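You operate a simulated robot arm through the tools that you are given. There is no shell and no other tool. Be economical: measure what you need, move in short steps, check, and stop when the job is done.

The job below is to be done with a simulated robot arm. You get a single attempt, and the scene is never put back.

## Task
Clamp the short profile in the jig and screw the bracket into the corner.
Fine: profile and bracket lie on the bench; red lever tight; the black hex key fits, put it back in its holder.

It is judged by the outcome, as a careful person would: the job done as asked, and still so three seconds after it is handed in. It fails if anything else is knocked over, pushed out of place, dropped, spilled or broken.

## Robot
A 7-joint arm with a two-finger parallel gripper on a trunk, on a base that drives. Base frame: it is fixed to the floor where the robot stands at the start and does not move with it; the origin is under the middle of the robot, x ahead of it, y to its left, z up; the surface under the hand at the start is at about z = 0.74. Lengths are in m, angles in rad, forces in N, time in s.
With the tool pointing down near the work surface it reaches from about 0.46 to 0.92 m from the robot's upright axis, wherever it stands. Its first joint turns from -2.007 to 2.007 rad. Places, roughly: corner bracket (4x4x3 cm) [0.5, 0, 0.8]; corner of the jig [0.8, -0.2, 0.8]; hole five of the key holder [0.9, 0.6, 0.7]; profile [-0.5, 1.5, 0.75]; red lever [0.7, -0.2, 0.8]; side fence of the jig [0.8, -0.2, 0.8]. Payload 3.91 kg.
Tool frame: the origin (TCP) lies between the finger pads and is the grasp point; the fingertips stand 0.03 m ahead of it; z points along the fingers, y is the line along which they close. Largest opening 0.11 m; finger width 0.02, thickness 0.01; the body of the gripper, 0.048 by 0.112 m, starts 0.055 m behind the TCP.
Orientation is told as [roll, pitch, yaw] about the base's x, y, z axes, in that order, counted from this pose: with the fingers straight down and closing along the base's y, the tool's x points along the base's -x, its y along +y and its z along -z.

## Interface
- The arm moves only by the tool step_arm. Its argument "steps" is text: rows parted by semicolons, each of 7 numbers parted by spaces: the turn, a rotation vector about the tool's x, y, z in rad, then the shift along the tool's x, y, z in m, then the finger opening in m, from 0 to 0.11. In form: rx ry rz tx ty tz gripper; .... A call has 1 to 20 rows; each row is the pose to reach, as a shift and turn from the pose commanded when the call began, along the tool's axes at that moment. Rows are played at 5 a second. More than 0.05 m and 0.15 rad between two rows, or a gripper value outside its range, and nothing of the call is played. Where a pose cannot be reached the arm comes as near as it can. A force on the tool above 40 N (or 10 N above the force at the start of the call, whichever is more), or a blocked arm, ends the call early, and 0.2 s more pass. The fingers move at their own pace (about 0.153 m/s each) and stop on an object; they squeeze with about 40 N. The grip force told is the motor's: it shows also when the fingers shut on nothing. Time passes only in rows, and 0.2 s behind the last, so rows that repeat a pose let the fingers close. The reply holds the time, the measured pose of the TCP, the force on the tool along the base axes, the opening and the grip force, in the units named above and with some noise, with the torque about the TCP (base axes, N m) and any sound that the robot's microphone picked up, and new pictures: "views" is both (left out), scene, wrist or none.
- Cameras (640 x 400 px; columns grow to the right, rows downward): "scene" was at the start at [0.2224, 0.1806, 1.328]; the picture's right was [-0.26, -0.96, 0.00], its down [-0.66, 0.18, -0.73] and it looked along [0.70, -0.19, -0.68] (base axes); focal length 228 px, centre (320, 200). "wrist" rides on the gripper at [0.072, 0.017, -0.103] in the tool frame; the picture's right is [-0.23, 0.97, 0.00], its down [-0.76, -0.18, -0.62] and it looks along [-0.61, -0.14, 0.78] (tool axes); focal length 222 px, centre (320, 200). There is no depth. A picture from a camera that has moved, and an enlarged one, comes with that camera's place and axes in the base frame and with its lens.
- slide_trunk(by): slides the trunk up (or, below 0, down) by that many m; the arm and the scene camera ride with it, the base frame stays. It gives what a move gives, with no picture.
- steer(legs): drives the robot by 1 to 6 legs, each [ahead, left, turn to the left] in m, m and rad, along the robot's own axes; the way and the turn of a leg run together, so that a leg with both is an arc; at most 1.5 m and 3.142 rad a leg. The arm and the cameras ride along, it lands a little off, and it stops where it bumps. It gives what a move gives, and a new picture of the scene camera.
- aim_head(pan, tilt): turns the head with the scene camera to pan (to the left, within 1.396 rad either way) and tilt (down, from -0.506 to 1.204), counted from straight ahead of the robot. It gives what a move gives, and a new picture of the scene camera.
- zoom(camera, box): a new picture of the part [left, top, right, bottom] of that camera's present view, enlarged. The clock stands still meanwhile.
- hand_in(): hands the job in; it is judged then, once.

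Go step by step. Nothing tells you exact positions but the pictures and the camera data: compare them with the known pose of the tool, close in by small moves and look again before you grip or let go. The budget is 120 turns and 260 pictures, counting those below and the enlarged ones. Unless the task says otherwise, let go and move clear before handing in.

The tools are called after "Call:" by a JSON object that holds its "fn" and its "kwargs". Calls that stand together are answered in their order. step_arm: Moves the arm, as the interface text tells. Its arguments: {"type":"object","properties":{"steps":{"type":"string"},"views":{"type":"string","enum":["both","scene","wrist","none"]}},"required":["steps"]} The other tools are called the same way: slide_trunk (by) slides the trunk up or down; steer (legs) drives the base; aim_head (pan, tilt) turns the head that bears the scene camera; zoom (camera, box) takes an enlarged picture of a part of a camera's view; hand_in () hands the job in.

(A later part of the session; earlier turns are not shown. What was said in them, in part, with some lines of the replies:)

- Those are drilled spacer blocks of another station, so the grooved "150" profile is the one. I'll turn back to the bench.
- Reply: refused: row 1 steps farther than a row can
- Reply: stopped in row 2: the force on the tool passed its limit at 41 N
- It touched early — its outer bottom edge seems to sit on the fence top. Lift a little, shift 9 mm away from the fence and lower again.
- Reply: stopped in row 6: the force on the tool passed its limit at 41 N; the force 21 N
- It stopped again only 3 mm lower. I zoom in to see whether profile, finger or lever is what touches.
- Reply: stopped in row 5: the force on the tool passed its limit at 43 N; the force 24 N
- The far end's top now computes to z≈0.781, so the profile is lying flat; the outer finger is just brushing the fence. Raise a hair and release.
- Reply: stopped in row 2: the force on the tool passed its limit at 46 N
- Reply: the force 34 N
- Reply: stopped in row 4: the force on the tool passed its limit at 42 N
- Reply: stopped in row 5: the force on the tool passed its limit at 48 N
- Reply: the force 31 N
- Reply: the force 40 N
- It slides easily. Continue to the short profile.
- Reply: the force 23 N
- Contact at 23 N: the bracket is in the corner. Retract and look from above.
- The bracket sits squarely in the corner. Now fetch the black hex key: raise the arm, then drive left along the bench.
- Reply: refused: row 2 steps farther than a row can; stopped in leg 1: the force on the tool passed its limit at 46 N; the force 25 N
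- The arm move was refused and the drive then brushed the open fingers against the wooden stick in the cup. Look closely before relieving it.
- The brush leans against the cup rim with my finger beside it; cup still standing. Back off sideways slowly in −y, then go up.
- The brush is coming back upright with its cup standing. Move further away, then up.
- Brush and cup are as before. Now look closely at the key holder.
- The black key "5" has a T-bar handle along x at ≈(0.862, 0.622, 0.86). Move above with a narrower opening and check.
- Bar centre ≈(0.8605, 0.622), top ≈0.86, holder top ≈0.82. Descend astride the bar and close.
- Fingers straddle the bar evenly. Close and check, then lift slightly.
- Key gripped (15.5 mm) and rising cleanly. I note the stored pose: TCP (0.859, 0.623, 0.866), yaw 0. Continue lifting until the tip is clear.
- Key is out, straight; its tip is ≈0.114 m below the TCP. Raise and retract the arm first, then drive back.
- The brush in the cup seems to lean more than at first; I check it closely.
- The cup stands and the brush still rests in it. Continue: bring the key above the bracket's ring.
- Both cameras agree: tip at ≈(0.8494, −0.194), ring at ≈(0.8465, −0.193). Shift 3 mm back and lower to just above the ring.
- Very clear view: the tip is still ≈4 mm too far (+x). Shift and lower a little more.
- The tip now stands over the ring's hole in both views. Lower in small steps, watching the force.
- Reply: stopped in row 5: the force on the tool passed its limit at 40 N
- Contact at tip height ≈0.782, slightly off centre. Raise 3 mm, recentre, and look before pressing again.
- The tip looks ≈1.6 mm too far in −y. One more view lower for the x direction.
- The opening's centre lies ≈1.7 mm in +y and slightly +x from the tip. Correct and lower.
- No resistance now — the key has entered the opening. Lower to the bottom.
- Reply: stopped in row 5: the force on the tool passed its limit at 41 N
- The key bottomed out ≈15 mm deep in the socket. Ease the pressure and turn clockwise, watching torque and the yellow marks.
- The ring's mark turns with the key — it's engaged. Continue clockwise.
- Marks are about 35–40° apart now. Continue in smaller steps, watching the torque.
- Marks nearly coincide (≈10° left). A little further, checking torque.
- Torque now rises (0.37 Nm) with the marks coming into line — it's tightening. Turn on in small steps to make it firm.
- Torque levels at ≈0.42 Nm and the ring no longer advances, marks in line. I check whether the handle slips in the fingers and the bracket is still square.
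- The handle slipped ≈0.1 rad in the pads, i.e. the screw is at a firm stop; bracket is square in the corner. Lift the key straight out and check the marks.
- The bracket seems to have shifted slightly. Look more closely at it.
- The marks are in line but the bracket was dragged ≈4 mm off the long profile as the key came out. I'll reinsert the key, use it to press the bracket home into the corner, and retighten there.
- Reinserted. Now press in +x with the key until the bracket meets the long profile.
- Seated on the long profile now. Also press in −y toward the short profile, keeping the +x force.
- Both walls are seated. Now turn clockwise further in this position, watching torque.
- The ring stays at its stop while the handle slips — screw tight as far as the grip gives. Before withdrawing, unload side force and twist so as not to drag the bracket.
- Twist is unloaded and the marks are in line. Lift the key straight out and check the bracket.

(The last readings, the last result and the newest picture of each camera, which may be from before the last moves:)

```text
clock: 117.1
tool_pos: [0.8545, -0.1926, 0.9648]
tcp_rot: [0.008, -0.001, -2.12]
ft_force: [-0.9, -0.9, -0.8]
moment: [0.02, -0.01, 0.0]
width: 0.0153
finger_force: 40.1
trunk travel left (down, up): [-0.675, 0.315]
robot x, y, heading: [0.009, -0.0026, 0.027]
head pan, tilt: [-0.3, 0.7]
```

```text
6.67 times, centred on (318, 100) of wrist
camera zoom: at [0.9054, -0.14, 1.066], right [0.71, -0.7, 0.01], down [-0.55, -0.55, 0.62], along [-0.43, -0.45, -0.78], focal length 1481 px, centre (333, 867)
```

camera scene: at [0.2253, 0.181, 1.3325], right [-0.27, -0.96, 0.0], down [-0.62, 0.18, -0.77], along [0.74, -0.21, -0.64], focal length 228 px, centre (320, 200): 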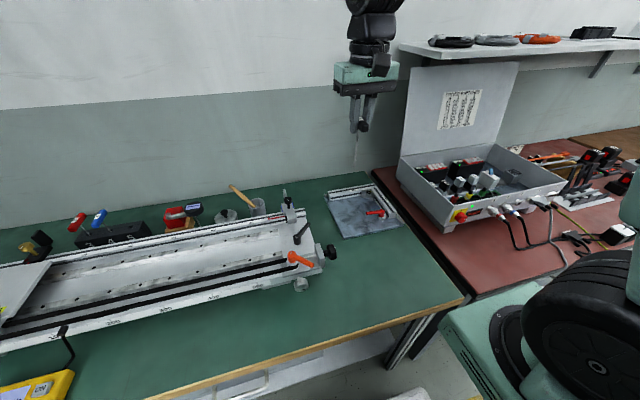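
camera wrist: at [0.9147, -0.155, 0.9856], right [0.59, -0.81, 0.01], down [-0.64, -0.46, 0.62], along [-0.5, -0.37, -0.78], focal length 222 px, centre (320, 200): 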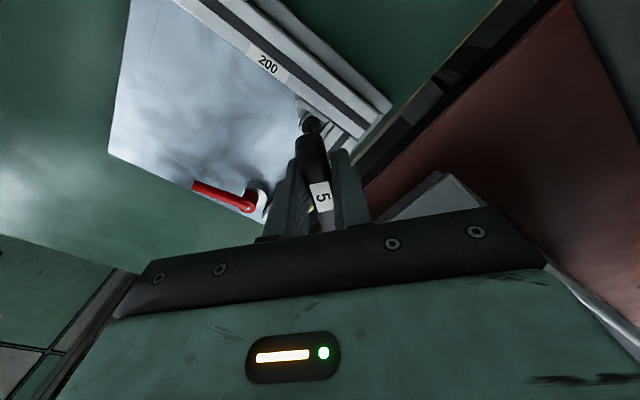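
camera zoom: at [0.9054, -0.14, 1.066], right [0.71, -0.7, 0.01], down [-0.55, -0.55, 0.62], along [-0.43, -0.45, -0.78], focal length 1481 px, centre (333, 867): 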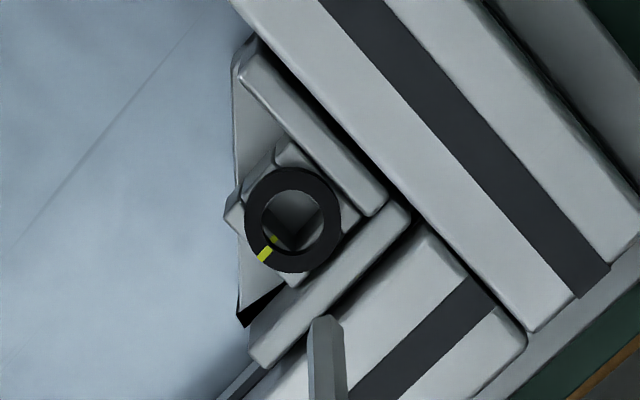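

The screw's marks are in line, but the bracket still shifts about 1–2 mm on withdrawal. I'll insert once more, regrip the handle squarely (fingers caging it) and tighten with full grip while seated.

Call:
{"fn": "step_arm", "kwargs": {"steps": "0 0 0 -0.0018 -0.0064 0.02 0.005;0 0 0 -0.0018 -0.0064 0.045 0.005;0 0 0 -0.0018 -0.0064 0.06 0.005;0 0 0 -0.0018 -0.0064 0.066 0.005;0 0 0 -0.0018 -0.0064 0.072 0.005;0 0 0 -0.0018 -0.0064 0.078 0.005;0 0 0 -0.0018 -0.0064 0.081 0.005", "views": "none"}}

Call:
{"fn": "zoom", "kwargs": {"camera": "scene", "box": [350, 175, 390, 200]}}

Call:
{"fn": "zoom", "kwargs": {"camera": "wrist", "box": [250, 80, 410, 240]}}

```text
clock: 118.7
tool_pos: [0.8482, -0.1921, 0.8812]
tcp_rot: [0.009, 0.001, -2.121]
ft_force: [-0.2, -0.1, -1.8]
moment: [0.0, 0.0, -0.01]
width: 0.0153
finger_force: 40.0
trunk travel left (down, up): [-0.675, 0.315]
robot x, y, heading: [0.0035, 0.0021, 0.02]
head pan, tilt: [-0.3, 0.7]
```

```text
16.00 times, centred on (370, 188) of scene
camera zoom: at [0.2251, 0.1809, 1.3325], right [-0.27, -0.96, 0.0], down [-0.62, 0.18, -0.76], along [0.74, -0.21, -0.64], focal length 3656 px, centre (-480, 400)
```

zoom: 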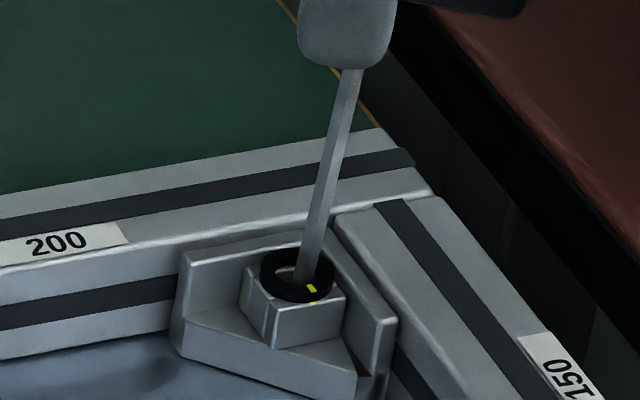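

```text
2.50 times, centred on (330, 160) of wrist
camera zoom: at [0.899, -0.14, 0.9836], right [0.71, -0.7, 0.01], down [-0.55, -0.55, 0.62], along [-0.43, -0.45, -0.78], focal length 555 px, centre (295, 300)
```

zoom: 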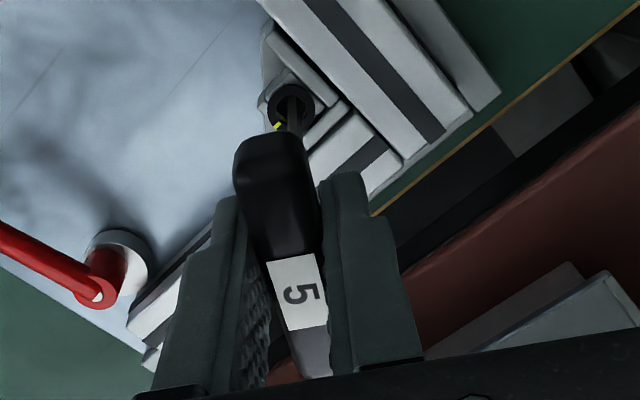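

Key is in, handle slanted ≈0.1 rad in the pads. Regrip: open slightly, close again squarely.

Call:
{"fn": "step_arm", "kwargs": {"steps": "0 0 0 0 0 0 0.022;0 0 0 0 0 0 0.022;0 0 0 0 0 0 0.005;0 0 0 0 0 0 0.005;0 0 0 0 0 0 0.005", "views": "none"}}

Call:
{"fn": "zoom", "kwargs": {"camera": "wrist", "box": [250, 80, 410, 240]}}

```text
clock: 119.9
tool_pos: [0.8471, -0.193, 0.8827]
tcp_rot: [0.009, 0.0, -2.121]
ft_force: [0.4, -0.1, 0.3]
moment: [0.08, 0.01, -0.01]
width: 0.0157
finger_force: 39.9
trunk travel left (down, up): [-0.675, 0.315]
robot x, y, heading: [0.0045, -0.0044, 0.021]
head pan, tilt: [-0.3, 0.7]
```

```text
2.50 times, centred on (330, 160) of wrist
camera zoom: at [0.8989, -0.1399, 0.9839], right [0.71, -0.7, 0.01], down [-0.55, -0.55, 0.62], along [-0.43, -0.45, -0.78], focal length 555 px, centre (295, 300)
```

zoom: 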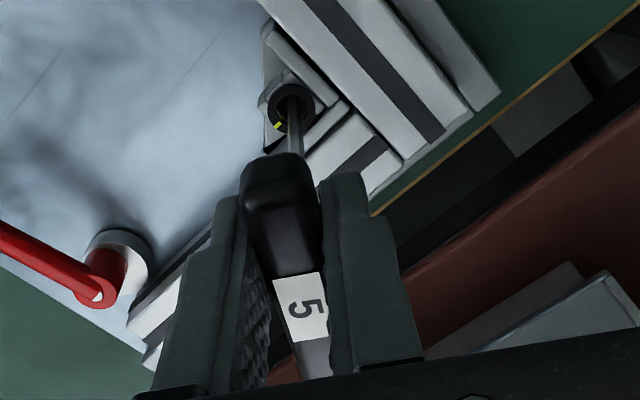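

Regripped. Seat the bracket (+x, then −y) with light pressure and turn clockwise once more.

Call:
{"fn": "step_arm", "kwargs": {"steps": "0 0 0 0.0016 0.0026 0 0.005;0 0 0 0.0031 0.0051 0 0.005;0 0 0 0.0037 0.0061 0 0.005;0 0 0 0.002 0.0071 0 0.005;0 0 0 0.0003 0.0081 0 0.005;0 0 0 -0.0005 0.0086 0 0.005;0 0 0.05 -0.0005 0.0086 0 0.005;0 0 0.1 -0.0005 0.0086 0 0.005;0 0 0.15 -0.0005 0.0086 0 0.005;0 0 0.2 -0.0005 0.0086 0 0.005;0 0 0.25 -0.0005 0.0086 0 0.005", "views": "none"}}

Call:
{"fn": "zoom", "kwargs": {"camera": "scene", "box": [350, 175, 390, 200]}}

Call:
{"fn": "zoom", "kwargs": {"camera": "wrist", "box": [250, 80, 410, 240]}}

```text
clock: 122.3
tool_pos: [0.855, -0.1966, 0.883]
tcp_rot: [0.009, 0.003, -2.373]
ft_force: [-2.3, 6.1, -0.4]
moment: [0.62, 0.25, 0.34]
width: 0.0157
finger_force: 39.6
trunk travel left (down, up): [-0.675, 0.315]
robot x, y, heading: [0.0039, -0.0015, 0.024]
head pan, tilt: [-0.3, 0.7]
```

```text
16.00 times, centred on (370, 188) of scene
camera zoom: at [0.2251, 0.1811, 1.3325], right [-0.27, -0.96, 0.0], down [-0.62, 0.18, -0.76], along [0.74, -0.21, -0.64], focal length 3656 px, centre (-480, 400)
```

zoom: 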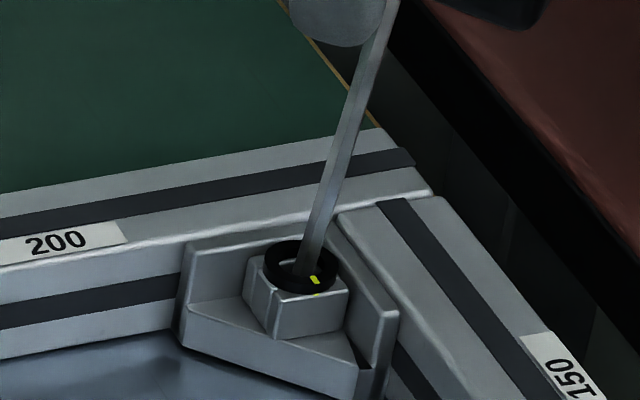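

```text
2.50 times, centred on (330, 160) of wrist
camera zoom: at [0.9162, -0.1589, 0.9849], right [0.51, -0.86, 0.01], down [-0.67, -0.4, 0.62], along [-0.53, -0.33, -0.78], focal length 555 px, centre (295, 300)
```

zoom: 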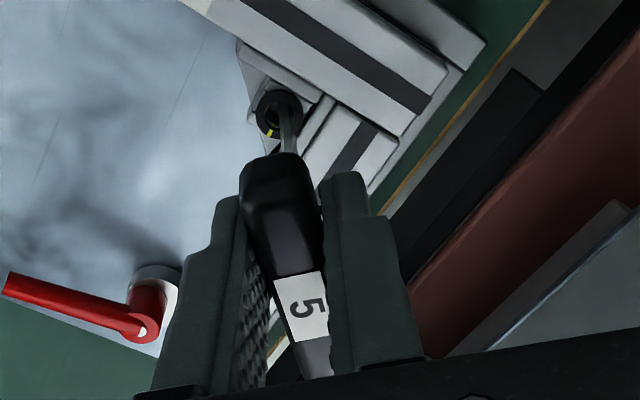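

Screw firmly at its stop (0.34 Nm) with the bracket seated. Unload, then lift out gently.

Call:
{"fn": "step_arm", "kwargs": {"steps": "0 0 -0.05 0 -0.001 0 0.005;0 0 -0.1 0 -0.002 0 0.005;0 0 -0.15 0 -0.003 0 0.005;0 0 -0.2 0 -0.004 0 0.005;0 0 -0.2 0 -0.0045 0 0.005;0 0 -0.2 0 -0.0045 -0.005 0.005;0 0 -0.2 0 -0.0045 -0.01 0.005;0 0 -0.2 0 -0.0045 -0.015 0.005;0 0 -0.2 0 -0.0045 -0.02 0.005;0 0 -0.2 0 -0.0045 -0.03 0.005;0 0 -0.2 0 -0.0045 -0.05 0.005;0 0 -0.2 0 -0.0045 -0.08 0.005;0 0 -0.2 0 -0.0045 -0.08 0.005", "views": "none"}}

Call:
{"fn": "zoom", "kwargs": {"camera": "scene", "box": [350, 175, 390, 200]}}

Call:
{"fn": "zoom", "kwargs": {"camera": "wrist", "box": [270, 70, 366, 130]}}

```text
clock: 125.1
tool_pos: [0.8501, -0.1951, 0.9643]
tcp_rot: [0.007, 0.0, -2.17]
ft_force: [0.1, -0.3, -0.1]
moment: [0.0, 0.03, 0.01]
width: 0.0154
finger_force: 40.3
trunk travel left (down, up): [-0.675, 0.315]
robot x, y, heading: [0.0044, -0.0026, 0.022]
head pan, tilt: [-0.3, 0.7]
```

```text
16.00 times, centred on (370, 188) of scene
camera zoom: at [0.2252, 0.1809, 1.3325], right [-0.27, -0.96, 0.0], down [-0.62, 0.18, -0.76], along [0.74, -0.21, -0.64], focal length 3656 px, centre (-480, 400)
```

zoom: 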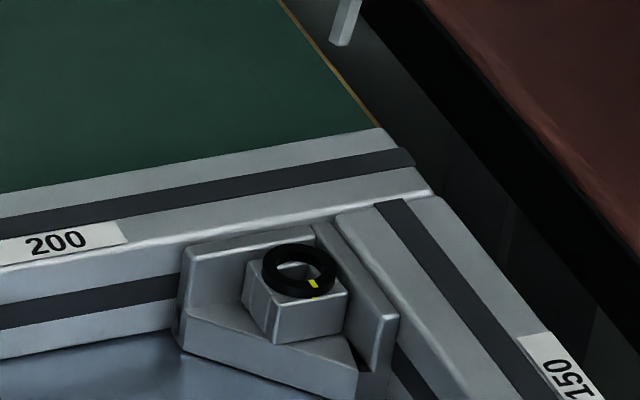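

```text
6.67 times, centred on (318, 100) of wrist
camera zoom: at [0.9037, -0.1441, 1.0656], right [0.68, -0.74, 0.01], down [-0.58, -0.53, 0.62], along [-0.45, -0.42, -0.78], focal length 1481 px, centre (333, 867)
```

zoom: 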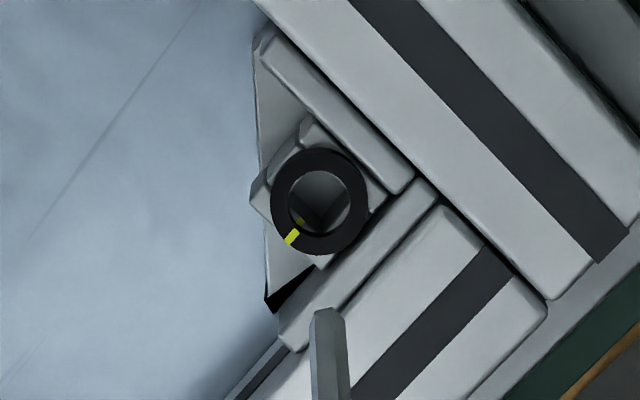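

The bracket is flush in the corner with the marks in line. Now bring the key back: raise, retract, turn the handle back along x.

Call:
{"fn": "step_arm", "kwargs": {"steps": "0 0 0 0 0 -0.045 0.005;0 0 0 0 0 -0.09 0.005;0 0 -0.13 0 0 -0.135 0.005;0 0 -0.26 0 -0.01 -0.175 0.005;0 0 -0.40 0 -0.03 -0.18 0.005;0 0 -0.53 0 -0.05 -0.18 0.005;0 0 -0.67 0 -0.07 -0.18 0.005;0 0 -0.80 0 -0.09 -0.18 0.005;0 0 -0.94 0 -0.11 -0.18 0.005;0 0 -1.07 0 -0.13 -0.18 0.005;0 0 -1.21 0 -0.15 -0.18 0.005;0 0 -1.35 0 -0.17 -0.18 0.005;0 0 -1.48 0 -0.19 -0.18 0.005;0 0 -1.62 0 -0.205 -0.18 0.005;0 0 -1.76 0 -0.22 -0.18 0.005;0 0 -1.90 0 -0.235 -0.18 0.005;0 0 -2.03 0 -0.24 -0.18 0.005;0 0 -2.15 0 -0.24 -0.18 0.005;0 0 -2.15 0 -0.24 -0.18 0.005", "views": "wrist"}}

```text
clock: 129.1
tool_pos: [0.6518, -0.0583, 1.14]
tcp_rot: [-0.006, -0.009, -0.019]
ft_force: [0.5, 0.6, -0.6]
moment: [0.03, 0.0, 0.01]
width: 0.0155
finger_force: 40.1
trunk travel left (down, up): [-0.675, 0.315]
robot x, y, heading: [0.0032, -0.0024, 0.018]
head pan, tilt: [-0.3, 0.7]
camera wrist: at [0.5779, -0.0395, 1.2418], right [0.25, 0.97, 0.0], down [0.75, -0.19, 0.63], along [0.61, -0.16, -0.78], focal length 222 px, centre (320, 200)
```

wrist: 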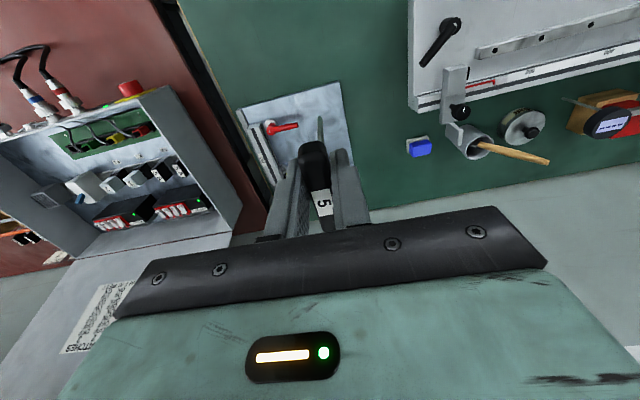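

Now drive left along the bench to the key holder (arm high and retracted).

Call:
{"fn": "steer", "kwargs": {"legs": [[0, 0.475, -0.02]]}}

Call:
{"fn": "aim_head", "kwargs": {"pan": 0.1, "tilt": 0.6}}

```text
clock: 132.0
tool_pos: [0.6436, 0.4208, 1.1395]
tcp_rot: [-0.005, -0.007, -0.035]
ft_force: [0.1, -0.2, 0.2]
moment: [0.03, 0.03, -0.02]
width: 0.0155
finger_force: 40.1
trunk travel left (down, up): [-0.675, 0.315]
robot x, y, heading: [0.0001, 0.4874, 0.005]
head pan, tilt: [-0.3, 0.7]
camera scene: at [0.2206, 0.6667, 1.3325], right [-0.29, -0.96, 0.0], down [-0.62, 0.19, -0.76], along [0.73, -0.22, -0.64], focal length 228 px, centre (320, 200)
```

scene: 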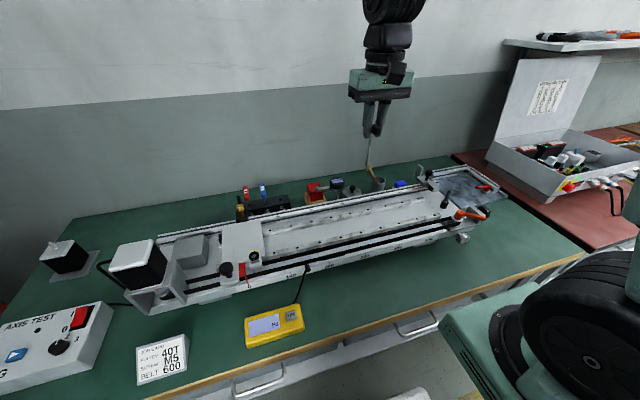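

```text
clock: 132.8
tool_pos: [0.6437, 0.4207, 1.1407]
tcp_rot: [-0.004, -0.008, -0.036]
ft_force: [0.5, 0.1, -0.9]
moment: [-0.01, -0.02, 0.02]
width: 0.0155
finger_force: 39.8
trunk travel left (down, up): [-0.675, 0.315]
robot x, y, heading: [-0.0038, 0.4894, 0.005]
head pan, tilt: [0.099, 0.6]
camera scene: at [0.2271, 0.7005, 1.3411], right [0.11, -0.99, 0.0], down [-0.56, -0.06, -0.82], along [0.82, 0.09, -0.57], focal length 228 px, centre (320, 200)
```

scene: 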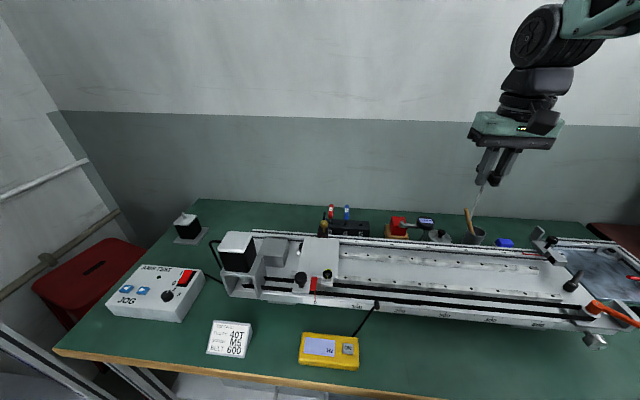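

Call:
{"fn": "step_arm", "kwargs": {"steps": "0 0 -0.036 -0.026 0.026 0 0.005;0 0 -0.036 -0.052 0.052 0 0.005;0 0 -0.036 -0.078 0.078 0 0.005;0 0 -0.036 -0.104 0.104 0 0.005;0 0 -0.036 -0.13 0.13 0 0.005;0 0 -0.036 -0.156 0.156 0 0.005;0 0 -0.036 -0.182 0.182 0.02 0.005;0 0 -0.036 -0.208 0.209 0.04 0.005;0 0 -0.036 -0.208 0.209 0.08 0.005;0 0 -0.036 -0.208 0.209 0.1 0.005;0 0 -0.036 -0.208 0.209 0.1 0.005", "views": "wrist"}}

Call:
{"fn": "zoom", "kwargs": {"camera": "wrist", "box": [250, 50, 410, 150]}}

Call:
{"fn": "zoom", "kwargs": {"camera": "scene", "box": [310, 160, 406, 240]}}

```text
clock: 135.2
tool_pos: [0.8595, 0.6243, 1.0417]
tcp_rot: [-0.004, -0.008, 0.001]
ft_force: [0.1, -1.1, -0.9]
moment: [-0.02, -0.02, 0.0]
width: 0.0155
finger_force: 40.0
trunk travel left (down, up): [-0.675, 0.315]
robot x, y, heading: [0.003, 0.4845, 0.008]
head pan, tilt: [0.099, 0.6]
camera wrist: at [0.7855, 0.6409, 1.1435], right [0.23, 0.97, 0.0], down [0.76, -0.17, 0.63], along [0.61, -0.15, -0.78], focal length 222 px, centre (320, 200)
```

wrist: 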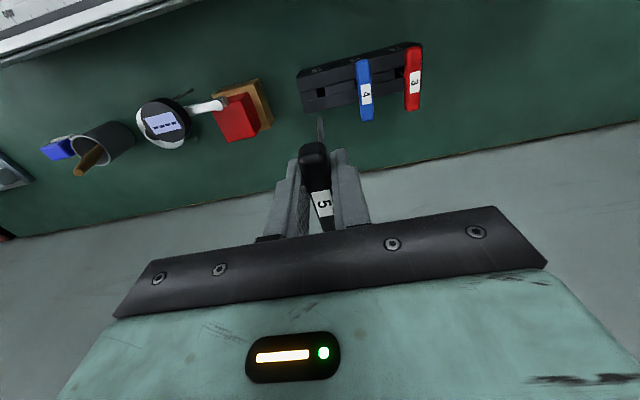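

```text
4.00 times, centred on (330, 100) of wrist
camera zoom: at [0.7855, 0.6409, 1.1435], right [0.23, 0.97, 0.0], down [0.76, -0.17, 0.63], along [0.61, -0.15, -0.78], focal length 888 px, centre (280, 600)
```

zoom: 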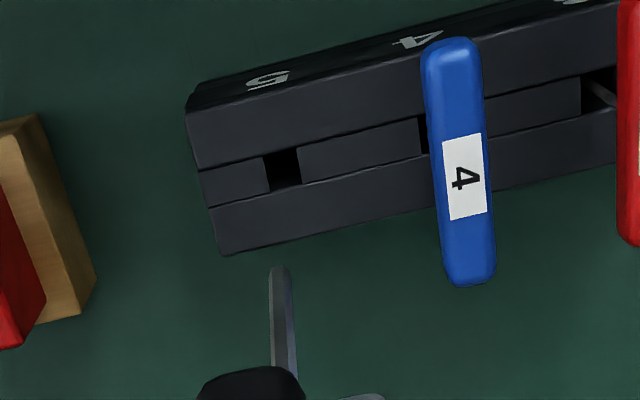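

```text
5.00 times, centred on (358, 200) of scene
camera zoom: at [0.2271, 0.7007, 1.3411], right [0.11, -0.99, 0.0], down [-0.56, -0.06, -0.82], along [0.82, 0.09, -0.57], focal length 1143 px, centre (130, 200)
```

zoom: 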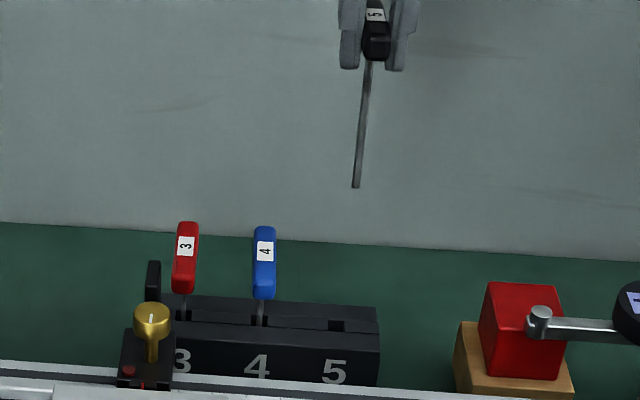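

Hole five computes to (0.859, 0.623) and the key tip to (0.859, 0.622) — aligned. Lower to just above the hole and check.

Call:
{"fn": "step_arm", "kwargs": {"steps": "0 0 0 0 0 0.04 0.005;0 0 0 0 0 0.07 0.005;0 0 0 0 0 0.088 0.005;0 0 0 0 0 0.088 0.005", "views": "none"}}

Call:
{"fn": "zoom", "kwargs": {"camera": "wrist", "box": [270, 70, 366, 130]}}

Call:
{"fn": "zoom", "kwargs": {"camera": "scene", "box": [330, 180, 394, 240]}}

```text
clock: 136.2
tool_pos: [0.8623, 0.6226, 0.9535]
tcp_rot: [-0.006, -0.008, -0.001]
ft_force: [0.5, -0.1, 0.4]
moment: [0.03, -0.03, 0.04]
width: 0.0154
finger_force: 39.9
trunk travel left (down, up): [-0.675, 0.315]
robot x, y, heading: [-0.003, 0.488, 0.008]
head pan, tilt: [0.099, 0.6]
```

```text
6.67 times, centred on (318, 100) of wrist
camera zoom: at [0.7882, 0.6393, 1.0552], right [0.23, 0.97, 0.0], down [0.76, -0.17, 0.63], along [0.61, -0.15, -0.78], focal length 1481 px, centre (333, 867)
```

zoom: 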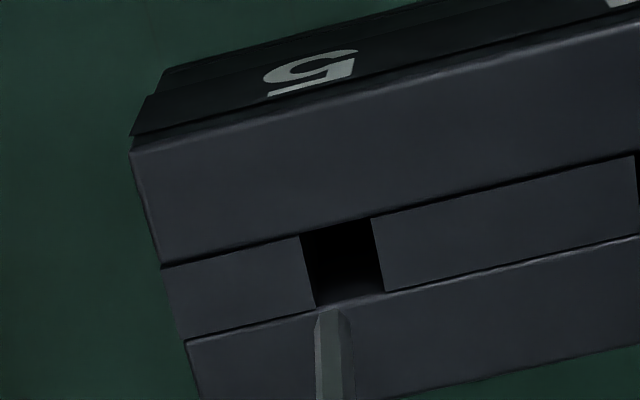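

```text
6.67 times, centred on (362, 210) of scene
camera zoom: at [0.2271, 0.7006, 1.3411], right [0.11, -0.99, 0.0], down [-0.56, -0.06, -0.83], along [0.82, 0.09, -0.56], focal length 1523 px, centre (40, 133)
```

zoom: 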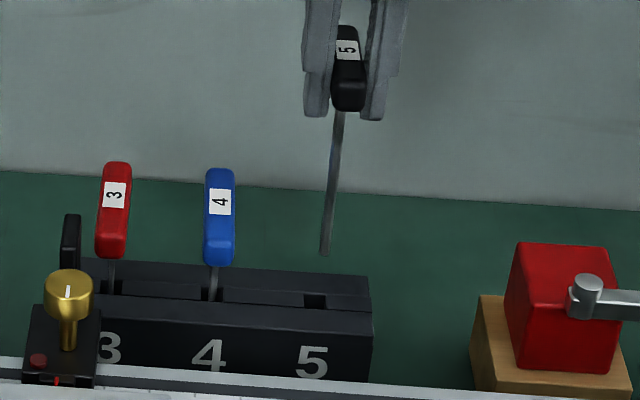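

Small correction (+1.7 mm in y, −1 mm in x), then lower into the hole.

Call:
{"fn": "step_arm", "kwargs": {"steps": "0 0 0 0.001 0.0017 0 0.005;0 0 0 0.001 0.0017 0.015 0.005;0 0 0 0.001 0.0017 0.03 0.005;0 0 0 0.001 0.0017 0.04 0.005;0 0 0 0.001 0.0017 0.05 0.005", "views": "none"}}

Call:
{"fn": "zoom", "kwargs": {"camera": "scene", "box": [330, 180, 394, 240]}}

```text
clock: 137.4
tool_pos: [0.8607, 0.6243, 0.9139]
tcp_rot: [-0.002, -0.019, 0.0]
ft_force: [0.7, 0.0, -0.9]
moment: [0.01, 0.02, -0.03]
width: 0.0151
finger_force: 40.1
trunk travel left (down, up): [-0.675, 0.315]
robot x, y, heading: [-0.0007, 0.4874, 0.004]
head pan, tilt: [0.099, 0.6]
stopped in row 5: the force on the tool passed its limit at 69 N (the readings are from after the stop); the commanded pose is now the measured one
```

```text
6.67 times, centred on (362, 210) of scene
camera zoom: at [0.2271, 0.7006, 1.3406], right [0.11, -0.99, 0.0], down [-0.56, -0.06, -0.83], along [0.82, 0.09, -0.56], focal length 1523 px, centre (40, 133)
```

zoom: 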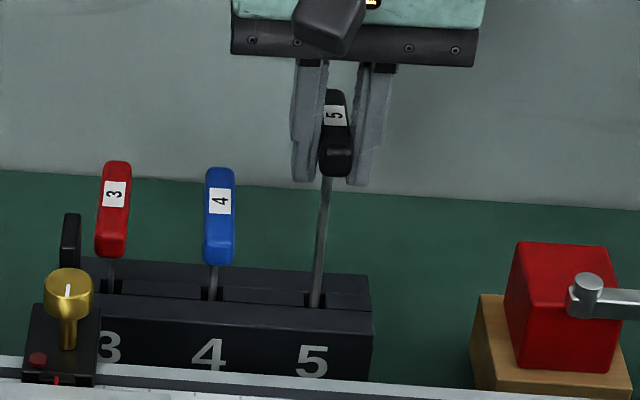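

It touched an edge (brief 69 N). Look at how the tip sits at the hole.

Call:
{"fn": "zoom", "kwargs": {"camera": "wrist", "box": [270, 80, 366, 140]}}

Call:
{"fn": "zoom", "kwargs": {"camera": "scene", "box": [346, 200, 394, 240]}}

```text
6.67 times, centred on (318, 110) of wrist
camera zoom: at [0.7862, 0.6411, 1.0145], right [0.23, 0.97, 0.0], down [0.75, -0.18, 0.64], along [0.62, -0.14, -0.77], focal length 1481 px, centre (333, 800)
```

zoom: 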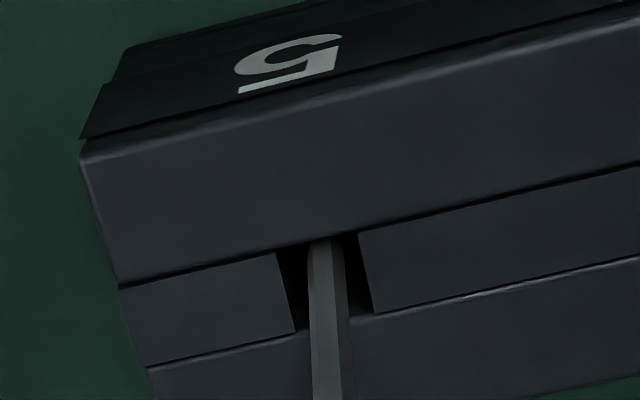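

```text
10.00 times, centred on (370, 220) of scene
camera zoom: at [0.2271, 0.7006, 1.3406], right [0.11, -0.99, 0.0], down [-0.56, -0.06, -0.83], along [0.82, 0.09, -0.56], focal length 2285 px, centre (-180, 0)
```

zoom: 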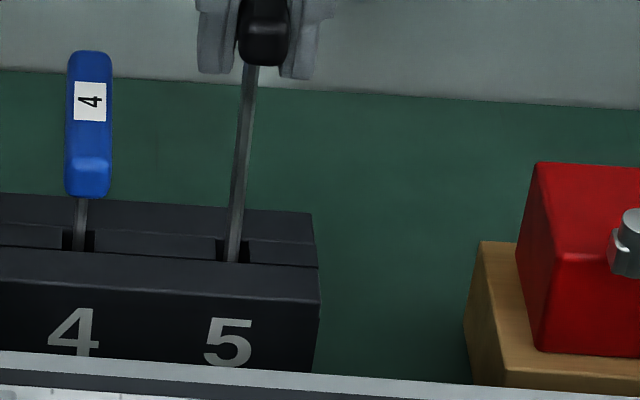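

The tip is in the hole but hard against the front wall. Shift +x 3 mm and continue lowering gently.

Call:
{"fn": "step_arm", "kwargs": {"steps": "0 0.008 0 -0.001 0 -0.003 0.005;0 0.012 0 -0.003 0 -0.003 0.005;0 0.012 0 -0.003 0 0.003 0.005;0 0.012 0 -0.003 0 0.008 0.005;0 0.012 0 -0.003 0 0.012 0.005", "views": "none"}}

Call:
{"fn": "zoom", "kwargs": {"camera": "wrist", "box": [270, 80, 366, 140]}}

Call:
{"fn": "zoom", "kwargs": {"camera": "scene", "box": [330, 180, 394, 240]}}

```text
clock: 138.6
tool_pos: [0.866, 0.6262, 0.9029]
tcp_rot: [-0.002, -0.006, 0.001]
ft_force: [-0.4, -0.3, -1.5]
moment: [-0.04, 0.0, 0.01]
width: 0.0154
finger_force: 40.1
trunk travel left (down, up): [-0.675, 0.315]
robot x, y, heading: [-0.0028, 0.487, 0.009]
head pan, tilt: [0.099, 0.6]
```

```text
6.67 times, centred on (318, 110) of wrist
camera zoom: at [0.7912, 0.6415, 1.0045], right [0.23, 0.97, 0.0], down [0.76, -0.18, 0.63], along [0.61, -0.14, -0.78], focal length 1481 px, centre (333, 800)
```

zoom: 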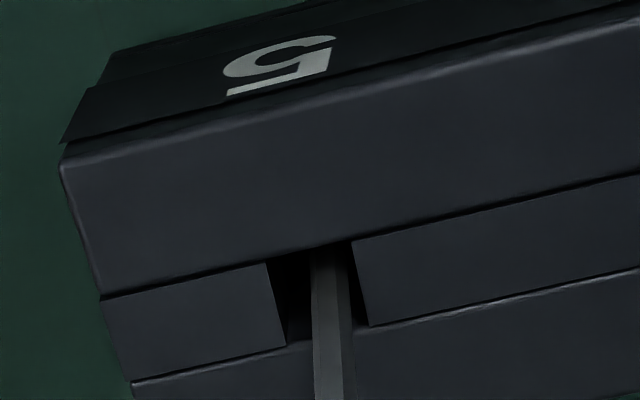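

```text
6.67 times, centred on (362, 210) of scene
camera zoom: at [0.2271, 0.7006, 1.3411], right [0.11, -0.99, 0.0], down [-0.56, -0.06, -0.83], along [0.82, 0.09, -0.56], focal length 1523 px, centre (40, 133)
```

zoom: 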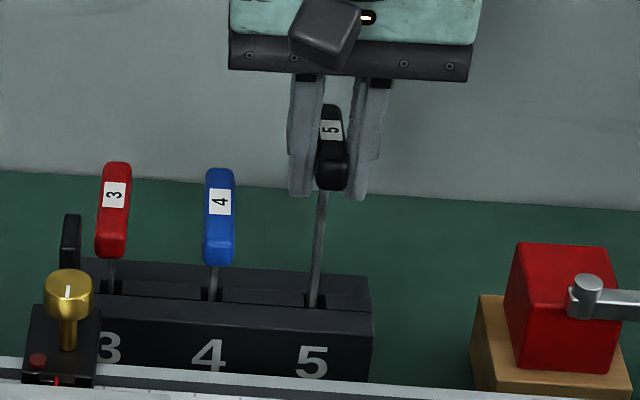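

Going in freely. Continue down slowly.

Call:
{"fn": "step_arm", "kwargs": {"steps": "0 0 0 0 -0.001 0.006 0.005;0 0 0 0 -0.001 0.012 0.005;0 0 0 0 -0.001 0.018 0.005;0 0 0 0 -0.001 0.024 0.005;0 0 0 0 -0.001 0.029 0.005;0 0 0 0 -0.001 0.033 0.005", "views": "none"}}

Call:
{"fn": "zoom", "kwargs": {"camera": "scene", "box": [330, 180, 394, 240]}}

Call:
{"fn": "zoom", "kwargs": {"camera": "wrist", "box": [250, 80, 410, 240]}}

```text
clock: 140.0
tool_pos: [0.8643, 0.6231, 0.871]
tcp_rot: [-0.001, -0.003, 0.0]
ft_force: [-14.7, 0.2, 3.0]
moment: [-0.02, 0.98, 0.03]
width: 0.0155
finger_force: 40.4
trunk travel left (down, up): [-0.675, 0.315]
robot x, y, heading: [-0.002, 0.4888, 0.006]
head pan, tilt: [0.099, 0.6]
```

```text
6.67 times, centred on (362, 210) of scene
camera zoom: at [0.2262, 0.7006, 1.3413], right [0.11, -0.99, 0.0], down [-0.56, -0.06, -0.83], along [0.82, 0.09, -0.56], focal length 1523 px, centre (40, 133)
```

zoom: 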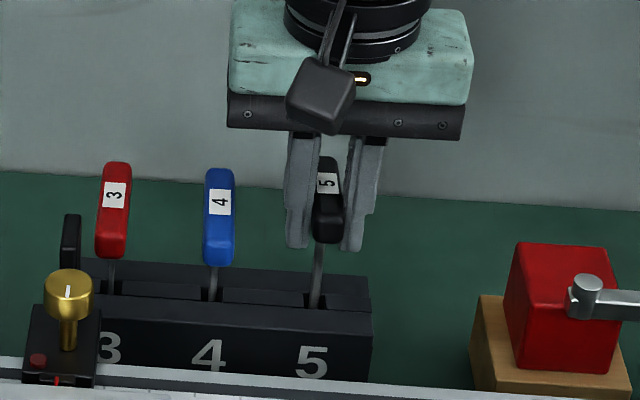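

```text
2.50 times, centred on (330, 160) of wrist
camera zoom: at [0.7908, 0.6398, 0.9722], right [0.23, 0.97, 0.0], down [0.76, -0.18, 0.63], along [0.61, -0.14, -0.78], focal length 555 px, centre (295, 300)
```

zoom: 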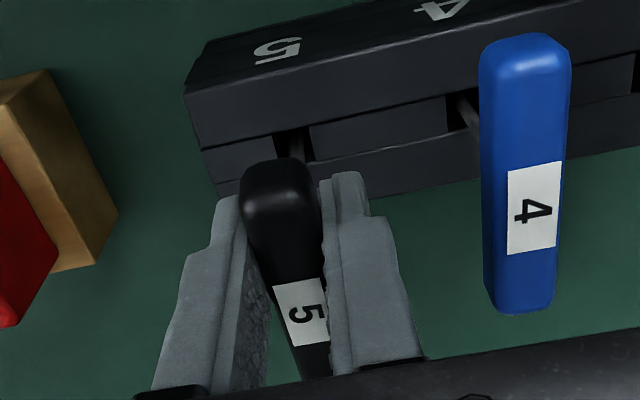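

The key is deep in the hole, still ≈1.5 cm high, pressing the rear wall. Shift back 3 mm and lower a bit more.

Call:
{"fn": "step_arm", "kwargs": {"steps": "0 0 0 0.002 0 0 0.005;0 0 0 0.0035 0 0 0.005;0 0 0 0.0035 0 0.004 0.005;0 0 0 0.0035 0 0.008 0.005;0 0 0 0.0035 0 0.011 0.005;0 0 0 0.0035 0 0.011 0.005", "views": "none"}}

Call:
{"fn": "zoom", "kwargs": {"camera": "scene", "box": [330, 180, 394, 240]}}

```text
clock: 141.4
tool_pos: [0.8624, 0.6226, 0.8628]
tcp_rot: [-0.001, -0.013, -0.001]
ft_force: [2.1, -2.5, 20.9]
moment: [-0.23, -0.18, 0.06]
width: 0.0154
finger_force: 40.0
trunk travel left (down, up): [-0.675, 0.315]
robot x, y, heading: [-0.0015, 0.4876, 0.002]
head pan, tilt: [0.099, 0.6]
```

```text
6.67 times, centred on (362, 210) of scene
camera zoom: at [0.2262, 0.7003, 1.3417], right [0.11, -0.99, 0.0], down [-0.56, -0.06, -0.83], along [0.82, 0.09, -0.56], focal length 1523 px, centre (40, 133)
```

zoom: 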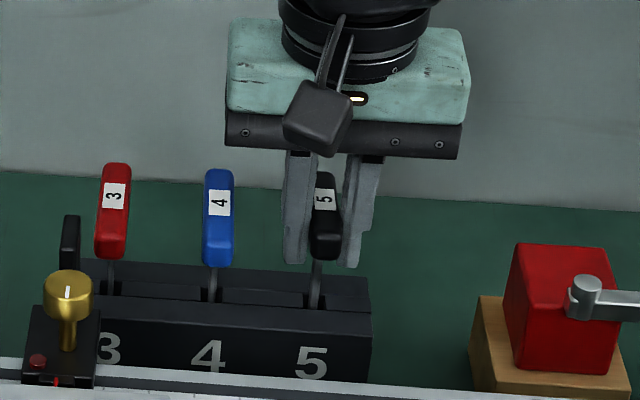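

The key now rests on the bottom (21 N). Release it.

Call:
{"fn": "step_arm", "kwargs": {"steps": "0 0 0 0 0 -0.003 0.005;0 0 0 0 0 -0.003 0.03;0 0 0 0 0 -0.003 0.04;0 0 0 0 0 -0.003 0.04;0 0 0 0 0 -0.003 0.04", "views": "none"}}

Call:
{"fn": "zoom", "kwargs": {"camera": "scene", "box": [330, 180, 394, 240]}}

Call:
{"fn": "zoom", "kwargs": {"camera": "wrist", "box": [250, 80, 410, 240]}}

```text
clock: 142.6
tool_pos: [0.8607, 0.6242, 0.8618]
tcp_rot: [-0.002, -0.007, 0.0]
ft_force: [-0.5, 0.1, -0.6]
moment: [0.0, 0.01, -0.01]
width: 0.04
finger_force: 0.0
trunk travel left (down, up): [-0.675, 0.315]
robot x, y, heading: [-0.0001, 0.4895, 0.008]
head pan, tilt: [0.099, 0.6]
```

```text
6.67 times, centred on (362, 210) of scene
camera zoom: at [0.2271, 0.7006, 1.3411], right [0.11, -0.99, 0.0], down [-0.56, -0.06, -0.83], along [0.82, 0.09, -0.56], focal length 1523 px, centre (40, 133)
```

zoom: 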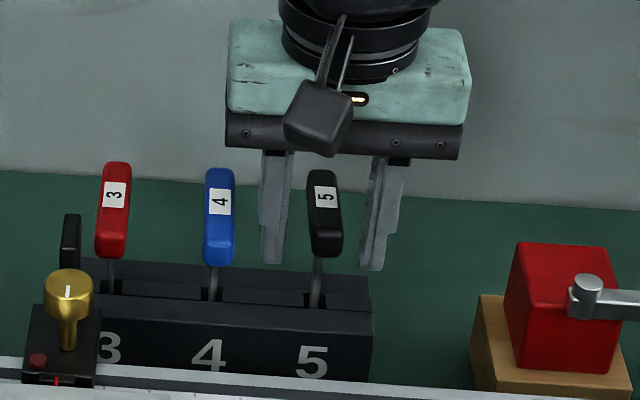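

```text
2.50 times, centred on (330, 160) of wrist
camera zoom: at [0.7872, 0.6401, 0.9629], right [0.23, 0.97, 0.0], down [0.76, -0.18, 0.63], along [0.61, -0.14, -0.78], focal length 555 px, centre (295, 300)
```

zoom: 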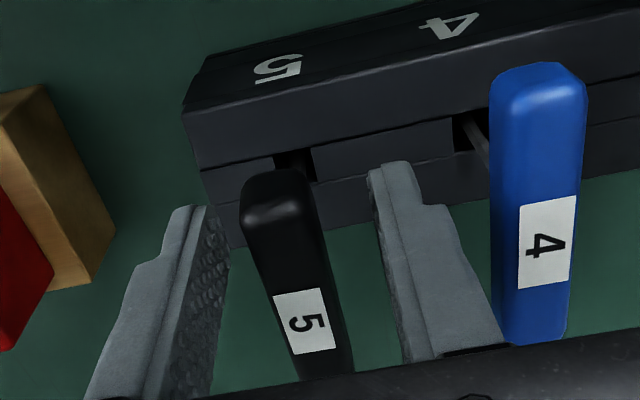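

The key stands in hole five. Rise clear and check.

Call:
{"fn": "step_arm", "kwargs": {"steps": "0 0 0 0 0 -0.03 0.04;0 0 0 0 0 -0.07 0.04;0 0 0 0 0 -0.11 0.04;0 0 0 0 0 -0.15 0.04;0 0 0 0.03 0 -0.19 0.04;0 0 0 0.06 0 -0.22 0.04;0 0 0 0.1 0 -0.24 0.04;0 0 0 0.14 0 -0.26 0.04;0 0 0 0.14 0 -0.26 0.04", "views": "none"}}

Call:
{"fn": "zoom", "kwargs": {"camera": "scene", "box": [310, 190, 406, 250]}}

Call:
{"fn": "zoom", "kwargs": {"camera": "scene", "box": [440, 195, 520, 255]}}

```text
clock: 144.6
tool_pos: [0.7214, 0.6236, 1.1205]
tcp_rot: [-0.002, -0.006, 0.001]
ft_force: [0.0, 0.7, -0.1]
moment: [-0.03, 0.03, 0.01]
width: 0.0401
finger_force: 0.1
trunk travel left (down, up): [-0.675, 0.315]
robot x, y, heading: [0.0045, 0.4886, 0.007]
head pan, tilt: [0.099, 0.6]
```

```text
6.67 times, centred on (358, 220) of scene
camera zoom: at [0.2272, 0.7006, 1.3411], right [0.11, -0.99, 0.0], down [-0.56, -0.06, -0.82], along [0.82, 0.09, -0.57], focal length 1523 px, centre (67, 67)
```

zoom: 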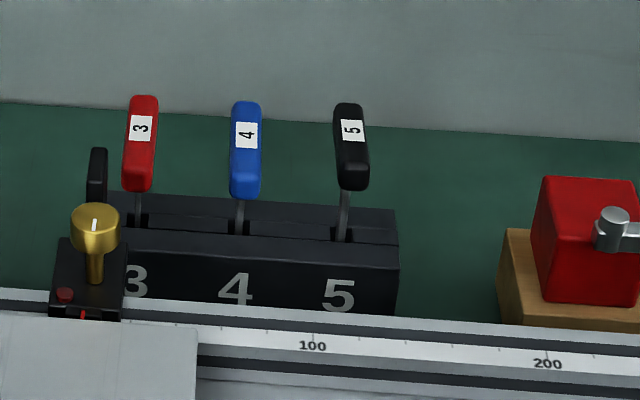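

```text
6.67 times, centred on (480, 225) of scene
camera zoom: at [0.2272, 0.7006, 1.3411], right [0.11, -0.99, 0.0], down [-0.56, -0.06, -0.82], along [0.82, 0.09, -0.57], focal length 1523 px, centre (-747, 33)
```

zoom: 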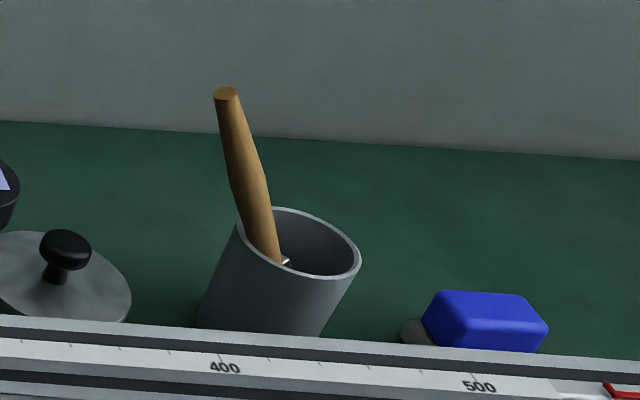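

Key is back in hole five; brush and cup stand. Drive back for a final check of the jig.

Call:
{"fn": "steer", "kwargs": {"legs": [[0, -0.49, 0]]}}

Call:
{"fn": "aim_head", "kwargs": {"pan": -0.3, "tilt": 0.7}}

Call:
{"fn": "zoom", "kwargs": {"camera": "scene", "box": [320, 160, 416, 220]}}

Call:
{"fn": "zoom", "kwargs": {"camera": "scene", "box": [350, 175, 390, 200]}}

```text
clock: 147.5
tool_pos: [0.7257, 0.1405, 1.1206]
tcp_rot: [-0.003, -0.008, 0.0]
ft_force: [0.4, -0.5, 0.3]
moment: [0.02, 0.02, 0.0]
width: 0.0401
finger_force: 0.1
trunk travel left (down, up): [-0.675, 0.315]
robot x, y, heading: [-0.0006, 0.0053, 0.007]
head pan, tilt: [0.099, 0.6]
camera scene: at [0.2308, 0.2181, 1.3411], right [0.11, -0.99, 0.0], down [-0.56, -0.06, -0.83], along [0.82, 0.09, -0.56], focal length 228 px, centre (320, 200)
```

scene: 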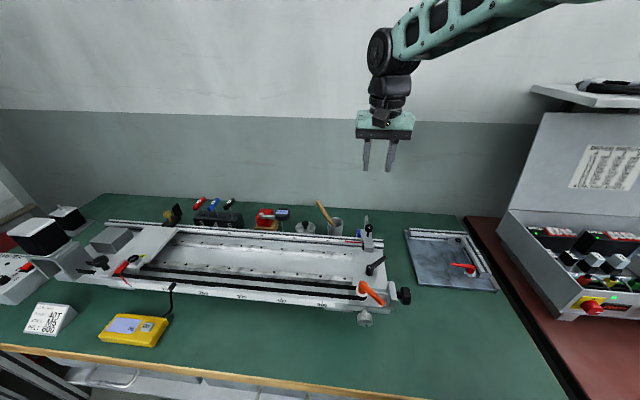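

```text
clock: 148.3
tool_pos: [0.7251, 0.14, 1.1203]
tcp_rot: [0.0, -0.008, 0.0]
ft_force: [0.6, 0.3, 0.0]
moment: [-0.03, 0.0, -0.05]
width: 0.0402
finger_force: 0.1
trunk travel left (down, up): [-0.675, 0.315]
robot x, y, heading: [0.0007, 0.0026, 0.005]
head pan, tilt: [-0.3, 0.7]
camera scene: at [0.2243, 0.1842, 1.3325], right [-0.29, -0.96, 0.0], down [-0.62, 0.19, -0.77], along [0.73, -0.22, -0.64], focal length 228 px, centre (320, 200)
```

scene: 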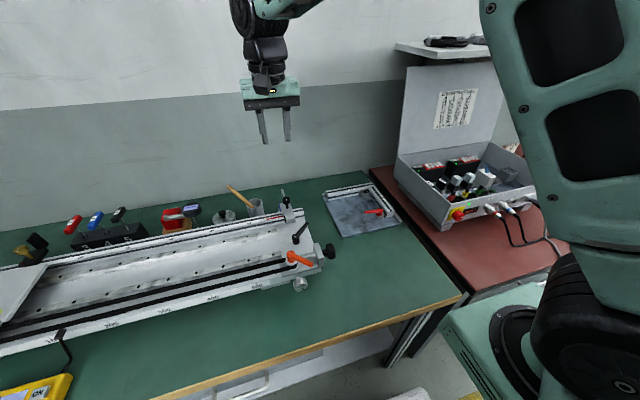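

```text
6.67 times, centred on (368, 190) of scene
camera zoom: at [0.2243, 0.1842, 1.3325], right [-0.29, -0.96, 0.0], down [-0.62, 0.19, -0.77], along [0.73, -0.22, -0.64], focal length 1523 px, centre (0, 267)
```

zoom: 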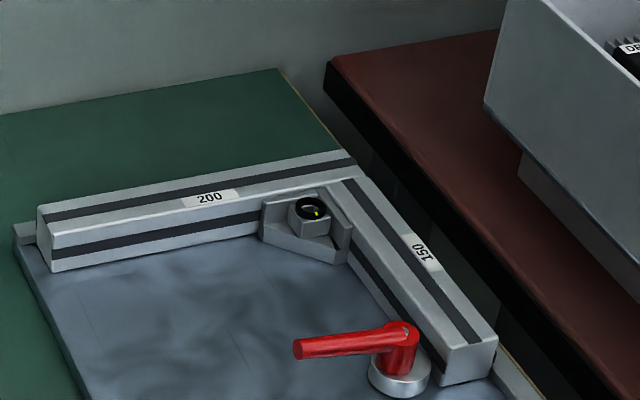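

```text
16.00 times, centred on (370, 188) of scene
camera zoom: at [0.2243, 0.1842, 1.3325], right [-0.29, -0.96, 0.0], down [-0.62, 0.19, -0.77], along [0.73, -0.22, -0.64], focal length 3656 px, centre (-480, 400)
```

zoom: 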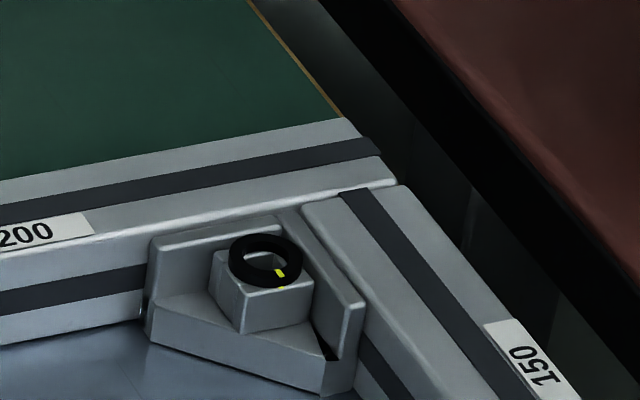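

All is seated and the marks are in line. I give the red lever one more check push to be sure it is tight.

Call:
{"fn": "step_arm", "kwargs": {"steps": "0 0 0 0.005 -0.04 0 0;0 0 0 0.01 -0.08 0 0;0 0 0 0.015 -0.12 0 0;0 0 0 0.02 -0.16 0 0;0 0 0 0.025 -0.2 0 0;0 0 0 0.03 -0.24 0 0;0 0 0 0.035 -0.272 0.02 0;0 0 0 0.035 -0.272 0.065 0;0 0 0 0.035 -0.272 0.11 0;0 0 0 0.035 -0.272 0.155 0;0 0 0 0.035 -0.272 0.2 0;0 0 0 0.035 -0.272 0.245 0;0 0 0 0.035 -0.272 0.285 0;0 0 0 0.035 -0.272 0.31 0;0 0 0 0.035 -0.272 0.33 0;0 0 0 0.035 -0.272 0.33 0", "views": "none"}}

Call:
{"fn": "zoom", "kwargs": {"camera": "scene", "box": [320, 160, 416, 220]}}

```text
clock: 151.7
tool_pos: [0.6918, -0.1288, 0.788]
tcp_rot: [-0.001, -0.007, -0.001]
ft_force: [0.9, 1.0, 0.2]
moment: [0.01, -0.01, -0.01]
width: 0.0
finger_force: 37.0
trunk travel left (down, up): [-0.675, 0.315]
robot x, y, heading: [-0.0004, 0.0068, 0.009]
head pan, tilt: [-0.3, 0.7]
```

```text
6.67 times, centred on (368, 190) of scene
camera zoom: at [0.2242, 0.1841, 1.3325], right [-0.29, -0.96, 0.0], down [-0.62, 0.19, -0.76], along [0.73, -0.22, -0.64], focal length 1523 px, centre (0, 267)
```

zoom: 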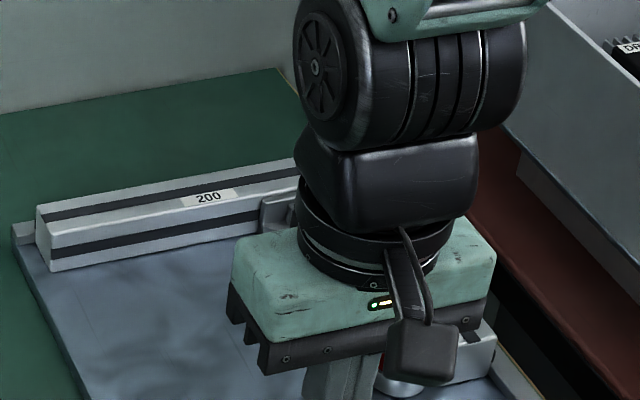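

Call:
{"fn": "step_arm", "kwargs": {"steps": "0 0 0 -0.008 0 0 0;0 0 0 -0.014 0 0 0;0 0 0 -0.018 0 0 0;0 0 0 -0.022 0 0 0;0 0 0 -0.026 0 0 0;0 0 0 -0.03 0 0 0;0 0 0 -0.034 0 0 0", "views": "none"}}

```text
clock: 153.2
tool_pos: [0.7129, -0.1312, 0.7883]
tcp_rot: [0.0, 0.016, -0.003]
ft_force: [-9.8, -0.5, 2.6]
moment: [-0.02, -0.05, -0.06]
width: 0.0
finger_force: 37.6
trunk travel left (down, up): [-0.675, 0.315]
robot x, y, heading: [-0.0002, 0.0025, 0.008]
head pan, tilt: [-0.3, 0.7]
stopped in row 7: the force on the tool passed its limit at 44 N (the readings are from after the stop); the commanded pose is now the measured one
```

The lever holds at 44 N in the same place — it is tight. Retract and take a last look.

Call:
{"fn": "step_arm", "kwargs": {"steps": "0 -0.016 0 0.015 0 0 0;0 -0.016 0 0.025 0 -0.02 0;0 -0.016 0 0.03 0 -0.06 0;0 -0.016 0 0.04 0 -0.1 0.02;0 -0.016 0 0.05 0.03 -0.13 0.03;0 -0.016 0 0.05 0.07 -0.15 0.03;0 -0.016 0 0.05 0.11 -0.17 0.03;0 -0.016 0 0.05 0.15 -0.19 0.03;0 -0.016 0 0.05 0.15 -0.19 0.03", "views": "scene"}}

Call:
{"fn": "zoom", "kwargs": {"camera": "scene", "box": [320, 160, 416, 220]}}

Call:
{"fn": "zoom", "kwargs": {"camera": "scene", "box": [350, 175, 390, 200]}}

```text
clock: 155.2
tool_pos: [0.6638, 0.0176, 0.9798]
tcp_rot: [-0.001, -0.005, -0.003]
ft_force: [0.2, 0.3, 0.4]
moment: [0.0, 0.03, 0.03]
width: 0.0298
finger_force: 0.1
trunk travel left (down, up): [-0.675, 0.315]
robot x, y, heading: [0.0012, 0.0017, 0.008]
head pan, tilt: [-0.3, 0.7]
camera scene: at [0.2238, 0.1841, 1.3325], right [-0.29, -0.96, 0.0], down [-0.62, 0.19, -0.76], along [0.73, -0.22, -0.64], focal length 228 px, centre (320, 200)
```

scene: 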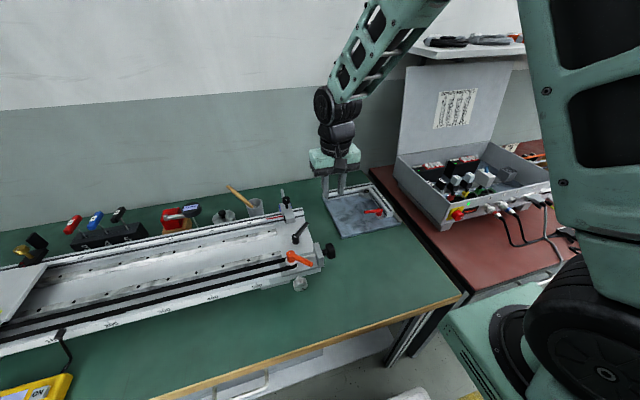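

```text
6.67 times, centred on (368, 190) of scene
camera zoom: at [0.2238, 0.1841, 1.3325], right [-0.29, -0.96, 0.0], down [-0.62, 0.19, -0.76], along [0.73, -0.22, -0.64], focal length 1523 px, centre (0, 267)
```

zoom: 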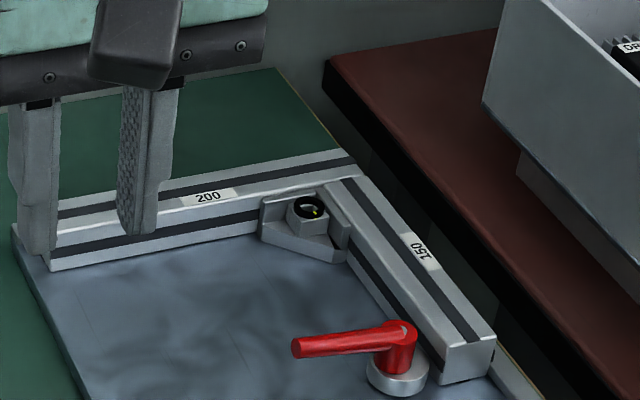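

```text
16.00 times, centred on (370, 188) of scene
camera zoom: at [0.2238, 0.1841, 1.3325], right [-0.29, -0.96, 0.0], down [-0.62, 0.19, -0.76], along [0.73, -0.22, -0.64], focal length 3656 px, centre (-480, 400)
```

zoom: 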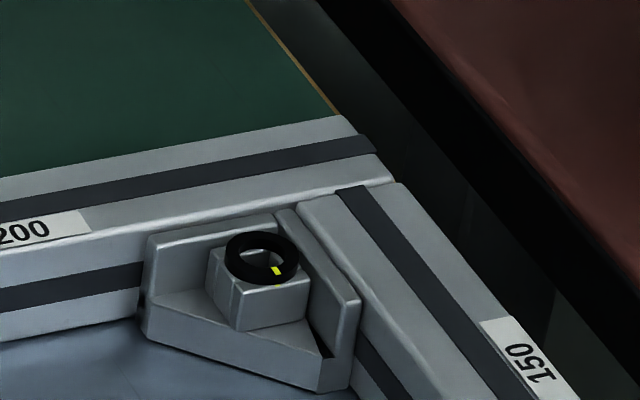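

The profile is clamped, the lever is tight, the bracket sits in the corner with its marks in line, and the key is in hole five. The arm is clear, so I'm handing in.

Call:
{"fn": "hand_in", "kwargs": {}}

```text
The job is handed in.
```

I handed the job in with the short profile clamped, the bracket in the corner and the black key back in hole five, but the bracket may not be locked to the profiles.

- **Profile and lever:** the profile marked 150 is seated against the side fence and the long profile. The red lever stopped firmly when I pushed it with 44 N at the end.
- **Bracket and screw:** the screw is at its stop, about 0.3–0.4 Nm, with its yellow marks in line. The bracket shifted 1–4 mm as I pulled the key out the first two times. I reseated and retightened it, and it looked flush in the last view. I did not test whether it holds.
- **Key:** it stands in hole five, leaning back slightly.
- **Brush in the cup:** I knocked it once while driving, when an arm move was refused and the drive went ahead with the arm low. The cup is upright and the brush is still in it, but it leans more than at the start. I left it that way.
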